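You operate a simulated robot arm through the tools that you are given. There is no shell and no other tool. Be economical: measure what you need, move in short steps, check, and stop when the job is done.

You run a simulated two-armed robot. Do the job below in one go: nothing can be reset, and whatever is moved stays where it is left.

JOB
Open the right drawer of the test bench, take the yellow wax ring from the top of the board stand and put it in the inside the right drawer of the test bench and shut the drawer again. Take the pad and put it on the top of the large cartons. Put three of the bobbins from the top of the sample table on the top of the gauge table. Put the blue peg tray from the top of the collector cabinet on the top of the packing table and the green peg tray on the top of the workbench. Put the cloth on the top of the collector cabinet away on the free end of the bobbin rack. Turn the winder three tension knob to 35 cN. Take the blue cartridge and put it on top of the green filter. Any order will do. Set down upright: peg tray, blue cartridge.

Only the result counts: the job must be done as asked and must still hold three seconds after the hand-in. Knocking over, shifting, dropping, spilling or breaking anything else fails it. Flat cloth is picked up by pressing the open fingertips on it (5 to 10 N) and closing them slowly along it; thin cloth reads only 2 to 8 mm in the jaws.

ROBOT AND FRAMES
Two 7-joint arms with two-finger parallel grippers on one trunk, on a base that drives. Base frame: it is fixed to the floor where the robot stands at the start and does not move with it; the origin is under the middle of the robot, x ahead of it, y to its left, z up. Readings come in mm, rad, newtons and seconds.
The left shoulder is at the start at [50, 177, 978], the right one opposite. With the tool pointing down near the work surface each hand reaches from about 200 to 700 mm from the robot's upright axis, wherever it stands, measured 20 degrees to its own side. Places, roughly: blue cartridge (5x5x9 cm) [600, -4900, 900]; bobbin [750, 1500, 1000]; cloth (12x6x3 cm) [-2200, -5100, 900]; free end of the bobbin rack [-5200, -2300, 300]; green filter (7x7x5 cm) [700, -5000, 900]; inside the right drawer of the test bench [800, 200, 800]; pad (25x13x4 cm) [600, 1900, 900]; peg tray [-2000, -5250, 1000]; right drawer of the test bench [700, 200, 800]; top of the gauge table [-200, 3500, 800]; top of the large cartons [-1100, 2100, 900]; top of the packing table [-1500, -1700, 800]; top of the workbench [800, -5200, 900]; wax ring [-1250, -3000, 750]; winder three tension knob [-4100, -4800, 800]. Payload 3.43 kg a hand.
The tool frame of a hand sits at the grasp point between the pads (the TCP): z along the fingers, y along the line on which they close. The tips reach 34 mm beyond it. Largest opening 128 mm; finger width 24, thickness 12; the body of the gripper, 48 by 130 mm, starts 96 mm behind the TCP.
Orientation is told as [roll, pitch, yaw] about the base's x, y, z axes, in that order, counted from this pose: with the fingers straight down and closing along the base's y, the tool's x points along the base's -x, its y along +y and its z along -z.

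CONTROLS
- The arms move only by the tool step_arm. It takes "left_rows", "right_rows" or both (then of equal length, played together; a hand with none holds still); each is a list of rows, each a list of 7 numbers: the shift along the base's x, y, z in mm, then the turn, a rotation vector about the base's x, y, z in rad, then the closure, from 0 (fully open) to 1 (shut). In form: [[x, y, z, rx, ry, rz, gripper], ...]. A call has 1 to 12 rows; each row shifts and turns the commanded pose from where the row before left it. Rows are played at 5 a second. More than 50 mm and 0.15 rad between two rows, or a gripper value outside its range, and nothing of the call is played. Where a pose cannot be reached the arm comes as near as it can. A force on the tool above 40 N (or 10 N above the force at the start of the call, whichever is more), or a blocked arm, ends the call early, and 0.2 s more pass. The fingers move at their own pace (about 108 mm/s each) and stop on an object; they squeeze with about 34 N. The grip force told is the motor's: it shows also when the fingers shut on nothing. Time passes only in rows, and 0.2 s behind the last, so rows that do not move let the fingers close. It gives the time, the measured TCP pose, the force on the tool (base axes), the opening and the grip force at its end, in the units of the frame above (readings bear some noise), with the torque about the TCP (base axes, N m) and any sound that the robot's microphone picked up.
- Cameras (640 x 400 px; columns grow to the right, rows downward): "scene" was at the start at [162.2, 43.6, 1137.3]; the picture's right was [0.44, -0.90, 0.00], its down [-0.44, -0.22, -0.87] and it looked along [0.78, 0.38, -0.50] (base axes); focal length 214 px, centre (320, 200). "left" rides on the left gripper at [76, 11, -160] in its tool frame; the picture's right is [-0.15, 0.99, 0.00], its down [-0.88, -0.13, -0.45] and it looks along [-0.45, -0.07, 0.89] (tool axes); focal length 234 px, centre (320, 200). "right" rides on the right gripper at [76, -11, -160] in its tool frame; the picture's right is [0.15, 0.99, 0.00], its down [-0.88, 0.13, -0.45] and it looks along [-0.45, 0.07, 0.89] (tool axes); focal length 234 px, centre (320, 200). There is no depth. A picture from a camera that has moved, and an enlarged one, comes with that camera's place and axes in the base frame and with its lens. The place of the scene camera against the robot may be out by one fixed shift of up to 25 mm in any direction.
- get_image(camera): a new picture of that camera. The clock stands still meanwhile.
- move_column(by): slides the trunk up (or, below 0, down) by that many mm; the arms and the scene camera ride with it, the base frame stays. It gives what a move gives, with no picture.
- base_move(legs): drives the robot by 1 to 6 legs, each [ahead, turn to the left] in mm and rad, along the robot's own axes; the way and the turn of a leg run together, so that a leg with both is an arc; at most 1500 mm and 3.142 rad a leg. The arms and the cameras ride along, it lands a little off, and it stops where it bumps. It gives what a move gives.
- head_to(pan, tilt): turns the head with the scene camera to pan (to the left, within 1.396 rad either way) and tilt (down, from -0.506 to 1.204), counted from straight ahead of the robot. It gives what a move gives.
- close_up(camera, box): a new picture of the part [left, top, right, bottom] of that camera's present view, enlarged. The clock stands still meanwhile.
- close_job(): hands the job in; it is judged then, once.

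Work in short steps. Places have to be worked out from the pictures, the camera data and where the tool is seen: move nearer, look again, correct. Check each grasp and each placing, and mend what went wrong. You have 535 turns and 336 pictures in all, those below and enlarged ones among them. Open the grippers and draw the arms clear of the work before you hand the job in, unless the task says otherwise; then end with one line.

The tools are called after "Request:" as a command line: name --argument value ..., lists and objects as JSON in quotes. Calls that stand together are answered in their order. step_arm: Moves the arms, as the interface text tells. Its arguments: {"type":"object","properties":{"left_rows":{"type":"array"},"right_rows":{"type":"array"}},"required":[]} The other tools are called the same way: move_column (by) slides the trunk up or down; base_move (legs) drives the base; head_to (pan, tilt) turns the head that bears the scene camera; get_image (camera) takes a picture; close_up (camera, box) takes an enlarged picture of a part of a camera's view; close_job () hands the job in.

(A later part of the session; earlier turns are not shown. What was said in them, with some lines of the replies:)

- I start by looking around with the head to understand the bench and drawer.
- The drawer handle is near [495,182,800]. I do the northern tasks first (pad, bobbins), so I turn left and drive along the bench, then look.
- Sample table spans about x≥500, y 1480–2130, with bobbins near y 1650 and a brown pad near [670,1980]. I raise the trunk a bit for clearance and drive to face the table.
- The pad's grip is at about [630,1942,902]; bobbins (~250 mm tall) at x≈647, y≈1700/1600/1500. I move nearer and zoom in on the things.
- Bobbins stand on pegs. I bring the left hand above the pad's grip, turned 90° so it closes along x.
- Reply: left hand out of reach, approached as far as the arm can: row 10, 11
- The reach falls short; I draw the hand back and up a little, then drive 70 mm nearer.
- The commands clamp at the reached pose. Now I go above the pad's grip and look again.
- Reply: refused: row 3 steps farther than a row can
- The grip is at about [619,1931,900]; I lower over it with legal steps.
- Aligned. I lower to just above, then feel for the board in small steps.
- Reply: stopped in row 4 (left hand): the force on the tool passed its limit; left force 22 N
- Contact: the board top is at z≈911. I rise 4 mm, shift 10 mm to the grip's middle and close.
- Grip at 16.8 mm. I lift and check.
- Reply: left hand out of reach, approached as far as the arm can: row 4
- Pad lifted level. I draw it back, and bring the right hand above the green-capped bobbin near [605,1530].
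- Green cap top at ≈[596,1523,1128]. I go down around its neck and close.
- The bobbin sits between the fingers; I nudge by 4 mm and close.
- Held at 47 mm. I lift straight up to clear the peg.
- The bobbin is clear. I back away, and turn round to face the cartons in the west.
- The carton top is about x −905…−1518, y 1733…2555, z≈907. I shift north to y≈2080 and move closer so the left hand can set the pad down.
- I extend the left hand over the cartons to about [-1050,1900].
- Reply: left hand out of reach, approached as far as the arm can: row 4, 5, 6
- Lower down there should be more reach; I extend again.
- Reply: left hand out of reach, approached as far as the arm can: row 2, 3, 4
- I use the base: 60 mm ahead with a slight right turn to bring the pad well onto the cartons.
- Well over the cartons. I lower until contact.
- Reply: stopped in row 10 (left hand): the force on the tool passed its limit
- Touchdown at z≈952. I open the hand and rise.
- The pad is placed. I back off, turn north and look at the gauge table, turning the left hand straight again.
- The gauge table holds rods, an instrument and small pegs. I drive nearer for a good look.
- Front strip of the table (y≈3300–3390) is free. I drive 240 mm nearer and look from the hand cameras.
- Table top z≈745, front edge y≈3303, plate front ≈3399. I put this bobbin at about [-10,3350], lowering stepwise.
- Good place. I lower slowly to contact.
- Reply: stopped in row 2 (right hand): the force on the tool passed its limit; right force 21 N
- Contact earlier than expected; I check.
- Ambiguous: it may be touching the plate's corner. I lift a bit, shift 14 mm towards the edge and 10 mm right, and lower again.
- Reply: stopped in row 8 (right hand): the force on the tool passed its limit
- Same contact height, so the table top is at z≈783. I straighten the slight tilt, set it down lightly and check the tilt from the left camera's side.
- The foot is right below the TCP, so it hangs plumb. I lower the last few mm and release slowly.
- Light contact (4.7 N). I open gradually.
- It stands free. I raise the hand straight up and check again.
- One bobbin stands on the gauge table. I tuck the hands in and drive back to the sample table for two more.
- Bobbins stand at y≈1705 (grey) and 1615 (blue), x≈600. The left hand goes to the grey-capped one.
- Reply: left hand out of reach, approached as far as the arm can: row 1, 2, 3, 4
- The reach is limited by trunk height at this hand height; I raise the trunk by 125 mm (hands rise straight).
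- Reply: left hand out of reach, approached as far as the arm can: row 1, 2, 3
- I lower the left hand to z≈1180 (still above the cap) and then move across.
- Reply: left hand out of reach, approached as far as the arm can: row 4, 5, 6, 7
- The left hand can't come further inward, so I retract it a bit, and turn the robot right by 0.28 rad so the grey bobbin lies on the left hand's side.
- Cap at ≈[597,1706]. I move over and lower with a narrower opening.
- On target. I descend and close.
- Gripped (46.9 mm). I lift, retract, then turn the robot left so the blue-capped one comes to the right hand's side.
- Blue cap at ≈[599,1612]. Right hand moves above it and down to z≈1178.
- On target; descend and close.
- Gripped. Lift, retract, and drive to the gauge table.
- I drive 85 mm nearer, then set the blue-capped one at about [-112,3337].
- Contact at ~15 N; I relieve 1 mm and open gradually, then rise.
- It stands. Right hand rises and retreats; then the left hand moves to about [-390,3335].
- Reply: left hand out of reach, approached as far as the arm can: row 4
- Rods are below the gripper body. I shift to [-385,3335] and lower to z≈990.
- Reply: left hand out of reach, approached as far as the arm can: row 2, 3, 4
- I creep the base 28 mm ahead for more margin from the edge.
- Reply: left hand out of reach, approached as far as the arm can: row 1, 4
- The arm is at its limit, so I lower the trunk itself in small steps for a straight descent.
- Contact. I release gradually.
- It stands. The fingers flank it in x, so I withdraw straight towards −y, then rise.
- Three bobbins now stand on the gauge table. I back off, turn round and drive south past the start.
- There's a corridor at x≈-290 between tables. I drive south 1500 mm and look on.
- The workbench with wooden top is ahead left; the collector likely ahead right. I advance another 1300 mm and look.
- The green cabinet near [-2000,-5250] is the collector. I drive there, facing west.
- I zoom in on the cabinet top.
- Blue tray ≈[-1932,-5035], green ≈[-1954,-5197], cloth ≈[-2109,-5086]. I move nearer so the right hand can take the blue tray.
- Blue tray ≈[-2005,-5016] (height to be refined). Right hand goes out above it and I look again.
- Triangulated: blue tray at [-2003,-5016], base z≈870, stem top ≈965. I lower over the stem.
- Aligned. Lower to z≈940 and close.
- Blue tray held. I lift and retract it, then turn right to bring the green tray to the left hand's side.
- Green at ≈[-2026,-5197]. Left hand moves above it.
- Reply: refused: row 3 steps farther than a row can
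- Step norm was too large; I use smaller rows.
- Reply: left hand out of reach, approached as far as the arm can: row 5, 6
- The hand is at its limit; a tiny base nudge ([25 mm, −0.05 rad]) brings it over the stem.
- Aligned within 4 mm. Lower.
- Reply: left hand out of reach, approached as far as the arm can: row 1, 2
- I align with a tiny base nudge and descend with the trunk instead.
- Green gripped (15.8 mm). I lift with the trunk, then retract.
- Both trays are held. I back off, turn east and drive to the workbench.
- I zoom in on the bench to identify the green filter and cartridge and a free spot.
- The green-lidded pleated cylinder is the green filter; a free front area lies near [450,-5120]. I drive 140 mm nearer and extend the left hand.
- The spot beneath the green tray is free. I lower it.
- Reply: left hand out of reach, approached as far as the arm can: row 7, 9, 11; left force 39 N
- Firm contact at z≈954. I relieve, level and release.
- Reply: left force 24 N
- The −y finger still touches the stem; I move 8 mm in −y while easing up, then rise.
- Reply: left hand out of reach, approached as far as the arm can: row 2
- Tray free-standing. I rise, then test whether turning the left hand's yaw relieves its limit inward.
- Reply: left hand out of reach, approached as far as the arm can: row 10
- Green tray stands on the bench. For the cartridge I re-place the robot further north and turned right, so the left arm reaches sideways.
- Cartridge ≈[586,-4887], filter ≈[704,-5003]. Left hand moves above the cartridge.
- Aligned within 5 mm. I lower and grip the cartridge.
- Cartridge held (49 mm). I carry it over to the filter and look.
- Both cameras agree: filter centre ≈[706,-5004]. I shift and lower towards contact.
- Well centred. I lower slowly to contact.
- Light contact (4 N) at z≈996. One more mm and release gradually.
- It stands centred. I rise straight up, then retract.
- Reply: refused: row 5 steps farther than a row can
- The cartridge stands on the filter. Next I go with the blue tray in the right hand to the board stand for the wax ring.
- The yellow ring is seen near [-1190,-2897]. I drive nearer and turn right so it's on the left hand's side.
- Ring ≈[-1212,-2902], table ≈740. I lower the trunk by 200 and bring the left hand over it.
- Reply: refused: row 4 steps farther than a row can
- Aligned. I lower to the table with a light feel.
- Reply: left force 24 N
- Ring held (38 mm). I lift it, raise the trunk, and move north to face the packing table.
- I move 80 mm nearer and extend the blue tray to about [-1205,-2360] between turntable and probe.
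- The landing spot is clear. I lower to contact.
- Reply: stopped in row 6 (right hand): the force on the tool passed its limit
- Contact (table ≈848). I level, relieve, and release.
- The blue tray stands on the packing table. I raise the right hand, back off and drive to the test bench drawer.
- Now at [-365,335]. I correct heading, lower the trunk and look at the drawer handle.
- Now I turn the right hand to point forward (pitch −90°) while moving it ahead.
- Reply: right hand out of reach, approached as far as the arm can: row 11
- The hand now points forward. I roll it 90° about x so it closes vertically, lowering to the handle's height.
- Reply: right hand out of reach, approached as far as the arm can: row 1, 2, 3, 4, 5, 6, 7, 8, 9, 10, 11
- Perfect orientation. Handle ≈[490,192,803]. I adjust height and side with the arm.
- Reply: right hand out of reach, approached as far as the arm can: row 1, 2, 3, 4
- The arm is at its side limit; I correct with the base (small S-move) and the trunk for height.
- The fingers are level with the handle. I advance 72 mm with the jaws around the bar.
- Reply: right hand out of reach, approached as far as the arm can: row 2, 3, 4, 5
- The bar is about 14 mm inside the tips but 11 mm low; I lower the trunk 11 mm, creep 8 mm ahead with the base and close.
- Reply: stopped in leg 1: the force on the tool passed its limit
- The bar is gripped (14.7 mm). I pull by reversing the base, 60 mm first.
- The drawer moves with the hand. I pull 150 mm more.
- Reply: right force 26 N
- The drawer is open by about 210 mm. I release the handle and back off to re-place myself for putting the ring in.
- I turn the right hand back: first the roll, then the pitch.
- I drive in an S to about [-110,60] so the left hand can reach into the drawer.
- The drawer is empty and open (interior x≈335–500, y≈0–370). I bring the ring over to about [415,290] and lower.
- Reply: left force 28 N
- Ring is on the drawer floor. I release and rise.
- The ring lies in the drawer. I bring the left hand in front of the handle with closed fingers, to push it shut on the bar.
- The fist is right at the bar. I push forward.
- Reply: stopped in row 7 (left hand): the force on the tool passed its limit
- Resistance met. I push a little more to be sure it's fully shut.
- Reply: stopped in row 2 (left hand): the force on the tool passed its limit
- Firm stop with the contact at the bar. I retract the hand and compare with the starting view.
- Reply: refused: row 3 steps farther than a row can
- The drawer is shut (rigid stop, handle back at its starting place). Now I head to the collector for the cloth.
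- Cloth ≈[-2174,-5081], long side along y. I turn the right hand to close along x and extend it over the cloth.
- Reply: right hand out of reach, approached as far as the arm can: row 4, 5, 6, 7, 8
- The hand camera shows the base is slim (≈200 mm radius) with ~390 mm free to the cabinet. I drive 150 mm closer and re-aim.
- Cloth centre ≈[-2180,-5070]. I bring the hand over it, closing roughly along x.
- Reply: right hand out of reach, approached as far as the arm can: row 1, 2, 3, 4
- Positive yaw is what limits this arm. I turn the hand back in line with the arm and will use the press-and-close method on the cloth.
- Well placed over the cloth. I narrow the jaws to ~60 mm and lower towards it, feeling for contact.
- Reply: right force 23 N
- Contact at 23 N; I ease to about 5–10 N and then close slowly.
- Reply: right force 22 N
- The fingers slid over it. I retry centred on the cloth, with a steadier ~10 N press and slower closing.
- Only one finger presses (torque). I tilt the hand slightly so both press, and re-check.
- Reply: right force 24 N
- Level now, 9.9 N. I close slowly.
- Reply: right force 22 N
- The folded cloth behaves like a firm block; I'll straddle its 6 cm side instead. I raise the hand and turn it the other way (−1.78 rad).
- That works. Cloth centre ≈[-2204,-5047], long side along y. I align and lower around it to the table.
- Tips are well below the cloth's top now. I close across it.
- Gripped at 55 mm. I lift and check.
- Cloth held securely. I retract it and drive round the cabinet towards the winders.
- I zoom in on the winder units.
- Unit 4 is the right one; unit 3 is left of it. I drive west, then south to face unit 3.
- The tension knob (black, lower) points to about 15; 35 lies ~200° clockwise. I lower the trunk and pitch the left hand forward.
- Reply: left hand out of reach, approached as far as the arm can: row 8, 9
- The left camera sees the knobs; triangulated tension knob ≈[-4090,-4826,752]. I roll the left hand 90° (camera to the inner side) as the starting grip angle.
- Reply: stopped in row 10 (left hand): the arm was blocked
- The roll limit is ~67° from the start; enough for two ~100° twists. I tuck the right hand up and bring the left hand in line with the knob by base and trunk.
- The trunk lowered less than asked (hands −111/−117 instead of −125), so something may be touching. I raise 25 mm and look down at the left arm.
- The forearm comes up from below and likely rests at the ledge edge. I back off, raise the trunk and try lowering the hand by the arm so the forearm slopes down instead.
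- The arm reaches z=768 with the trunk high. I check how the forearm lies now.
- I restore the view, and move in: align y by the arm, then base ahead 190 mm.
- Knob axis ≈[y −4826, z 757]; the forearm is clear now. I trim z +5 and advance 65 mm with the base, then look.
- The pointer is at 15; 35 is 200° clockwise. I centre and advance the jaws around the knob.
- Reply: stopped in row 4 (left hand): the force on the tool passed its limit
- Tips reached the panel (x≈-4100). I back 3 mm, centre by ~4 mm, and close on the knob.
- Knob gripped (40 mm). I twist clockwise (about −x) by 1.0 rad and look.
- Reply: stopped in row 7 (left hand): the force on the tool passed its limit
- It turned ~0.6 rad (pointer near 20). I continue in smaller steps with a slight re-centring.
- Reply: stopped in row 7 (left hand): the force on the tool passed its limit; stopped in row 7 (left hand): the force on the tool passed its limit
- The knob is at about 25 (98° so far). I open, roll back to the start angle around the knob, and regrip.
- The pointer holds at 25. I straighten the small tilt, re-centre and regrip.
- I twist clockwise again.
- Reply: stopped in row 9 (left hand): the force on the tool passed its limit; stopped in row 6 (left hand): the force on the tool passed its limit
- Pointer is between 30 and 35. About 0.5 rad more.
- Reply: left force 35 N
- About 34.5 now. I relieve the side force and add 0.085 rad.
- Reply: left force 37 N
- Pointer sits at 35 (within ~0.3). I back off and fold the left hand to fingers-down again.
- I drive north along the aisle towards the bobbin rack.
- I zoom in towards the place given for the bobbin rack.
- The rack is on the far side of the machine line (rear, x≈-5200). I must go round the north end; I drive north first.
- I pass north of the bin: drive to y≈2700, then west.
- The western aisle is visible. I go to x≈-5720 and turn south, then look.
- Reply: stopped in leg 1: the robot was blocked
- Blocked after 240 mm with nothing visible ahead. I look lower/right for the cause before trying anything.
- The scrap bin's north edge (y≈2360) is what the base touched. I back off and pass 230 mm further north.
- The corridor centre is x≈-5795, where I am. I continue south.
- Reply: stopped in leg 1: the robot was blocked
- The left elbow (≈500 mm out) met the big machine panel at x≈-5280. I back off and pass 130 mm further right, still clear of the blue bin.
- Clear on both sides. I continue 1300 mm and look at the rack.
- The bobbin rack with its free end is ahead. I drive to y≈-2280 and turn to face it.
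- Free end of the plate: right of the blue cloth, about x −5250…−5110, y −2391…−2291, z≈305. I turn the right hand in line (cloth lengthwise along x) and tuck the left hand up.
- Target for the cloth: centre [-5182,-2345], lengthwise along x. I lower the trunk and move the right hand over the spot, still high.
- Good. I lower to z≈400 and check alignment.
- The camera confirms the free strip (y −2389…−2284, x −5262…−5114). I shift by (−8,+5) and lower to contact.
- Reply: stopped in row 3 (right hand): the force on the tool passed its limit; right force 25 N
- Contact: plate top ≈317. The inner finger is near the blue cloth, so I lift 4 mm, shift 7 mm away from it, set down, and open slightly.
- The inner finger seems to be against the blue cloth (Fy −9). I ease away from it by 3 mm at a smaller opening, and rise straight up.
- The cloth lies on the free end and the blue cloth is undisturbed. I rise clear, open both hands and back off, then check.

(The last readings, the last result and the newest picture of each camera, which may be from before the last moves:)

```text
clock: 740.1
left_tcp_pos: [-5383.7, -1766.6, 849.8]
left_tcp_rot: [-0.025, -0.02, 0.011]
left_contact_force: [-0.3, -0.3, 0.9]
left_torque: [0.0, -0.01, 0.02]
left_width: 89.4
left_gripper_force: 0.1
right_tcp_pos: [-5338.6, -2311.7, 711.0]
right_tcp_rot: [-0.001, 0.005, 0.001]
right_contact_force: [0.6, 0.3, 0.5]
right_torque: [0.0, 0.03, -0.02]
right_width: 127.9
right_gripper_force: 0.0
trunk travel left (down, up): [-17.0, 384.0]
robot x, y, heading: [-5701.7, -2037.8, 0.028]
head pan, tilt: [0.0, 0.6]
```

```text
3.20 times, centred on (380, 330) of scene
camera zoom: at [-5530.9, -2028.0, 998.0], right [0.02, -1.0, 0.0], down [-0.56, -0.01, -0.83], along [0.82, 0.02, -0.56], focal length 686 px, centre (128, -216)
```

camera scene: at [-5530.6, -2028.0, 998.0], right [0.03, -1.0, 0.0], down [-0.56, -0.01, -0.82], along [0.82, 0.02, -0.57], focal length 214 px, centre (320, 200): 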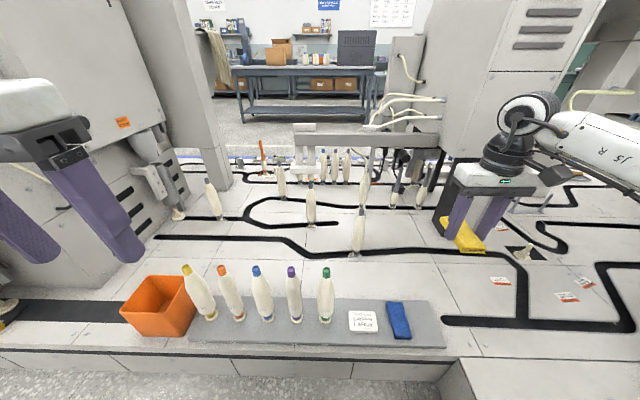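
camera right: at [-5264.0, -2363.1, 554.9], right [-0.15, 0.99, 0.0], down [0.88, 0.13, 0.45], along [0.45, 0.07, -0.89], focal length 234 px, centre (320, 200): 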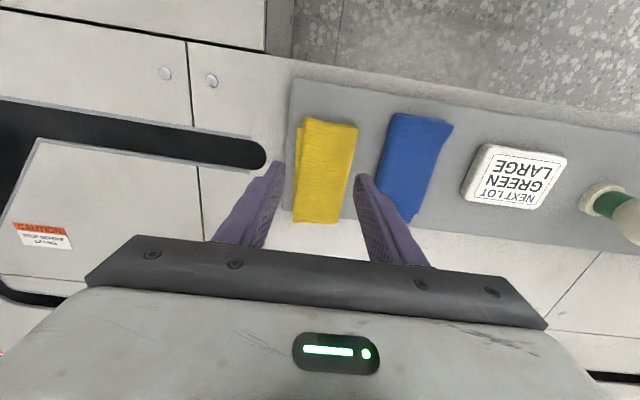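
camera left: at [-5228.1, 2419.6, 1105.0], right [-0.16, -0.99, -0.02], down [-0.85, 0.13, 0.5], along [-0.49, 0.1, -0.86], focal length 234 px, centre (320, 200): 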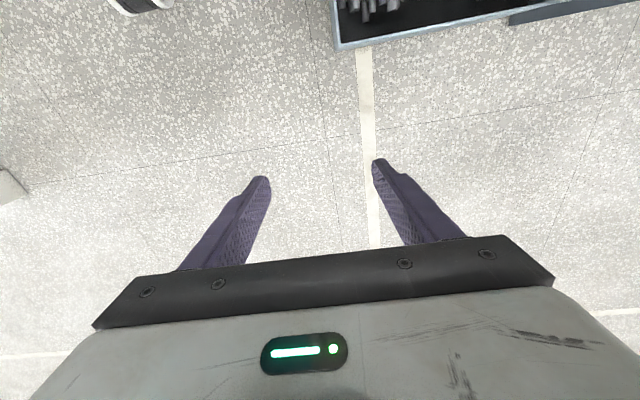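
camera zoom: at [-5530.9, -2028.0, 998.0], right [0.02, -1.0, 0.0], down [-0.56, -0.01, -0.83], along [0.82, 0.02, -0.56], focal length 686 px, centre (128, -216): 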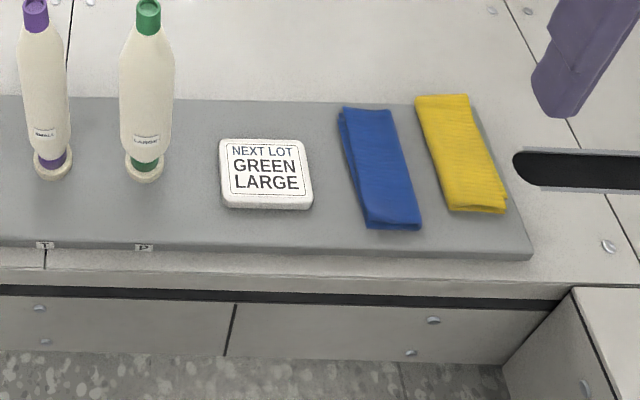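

All is in place. I open the left hand, back away a little, and hand in.

Request:
step_arm --left_rows '[[-20, 0, 20, 0, 0, 0, 0], [-20, 0, 20, 0, 0, 0, 0]]' --right_rows '[[-30, 0, 20, 0, 0, 0, 0], [-30, 0, 20, 0, 0, 0, 0]]'

Request:
base_move --legs '[[-120, 0]]'

Request:
close_up --camera "scene" --box '[100, 200, 500, 400]'

```text
clock: 740.7
left_tcp_pos: [-5424.7, -1766.8, 890.1]
left_tcp_rot: [-0.025, -0.02, 0.012]
left_contact_force: [-0.2, 0.1, -1.4]
left_torque: [0.03, 0.03, -0.01]
left_width: 128.0
left_gripper_force: 0.0
right_tcp_pos: [-5399.0, -2310.7, 750.9]
right_tcp_rot: [-0.001, 0.004, -0.001]
right_contact_force: [0.2, 0.1, -0.2]
right_torque: [0.0, 0.03, 0.0]
right_width: 127.8
right_gripper_force: 0.0
trunk travel left (down, up): [-17.0, 384.0]
robot x, y, heading: [-5698.8, -2035.4, 0.025]
head pan, tilt: [0.0, 0.6]
```

```text
clock: 742.0
left_tcp_pos: [-5541.9, -1769.9, 889.9]
left_tcp_rot: [-0.024, -0.022, 0.011]
left_contact_force: [-0.9, 0.4, -0.2]
left_torque: [0.0, -0.01, 0.0]
left_width: 127.9
left_gripper_force: 0.0
right_tcp_pos: [-5515.7, -2314.0, 751.9]
right_tcp_rot: [-0.002, 0.006, 0.001]
right_contact_force: [0.0, -0.1, -0.3]
right_torque: [-0.04, -0.01, 0.02]
right_width: 128.1
right_gripper_force: 0.0
trunk travel left (down, up): [-17.0, 384.0]
robot x, y, heading: [-5820.8, -2037.1, 0.027]
head pan, tilt: [0.0, 0.6]
```

```text
1.60 times, centred on (300, 300) of scene
camera zoom: at [-5648.5, -2031.0, 998.0], right [0.02, -1.0, 0.0], down [-0.56, -0.01, -0.83], along [0.82, 0.02, -0.56], focal length 343 px, centre (352, 40)
```

zoom: 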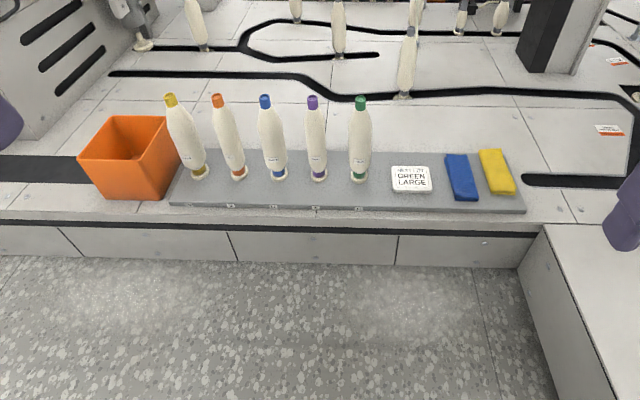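

The newest picture shows the cloth on the free end of the rack and its neighbours where they were. Both hands are open and clear, so I hand the job in.

Request:
close_job

```text
The job is handed in.
```

I finished every item on the list and handed the job in; I checked each placing by camera at the time, but I did not go back to look again, and I don't have the verdict.
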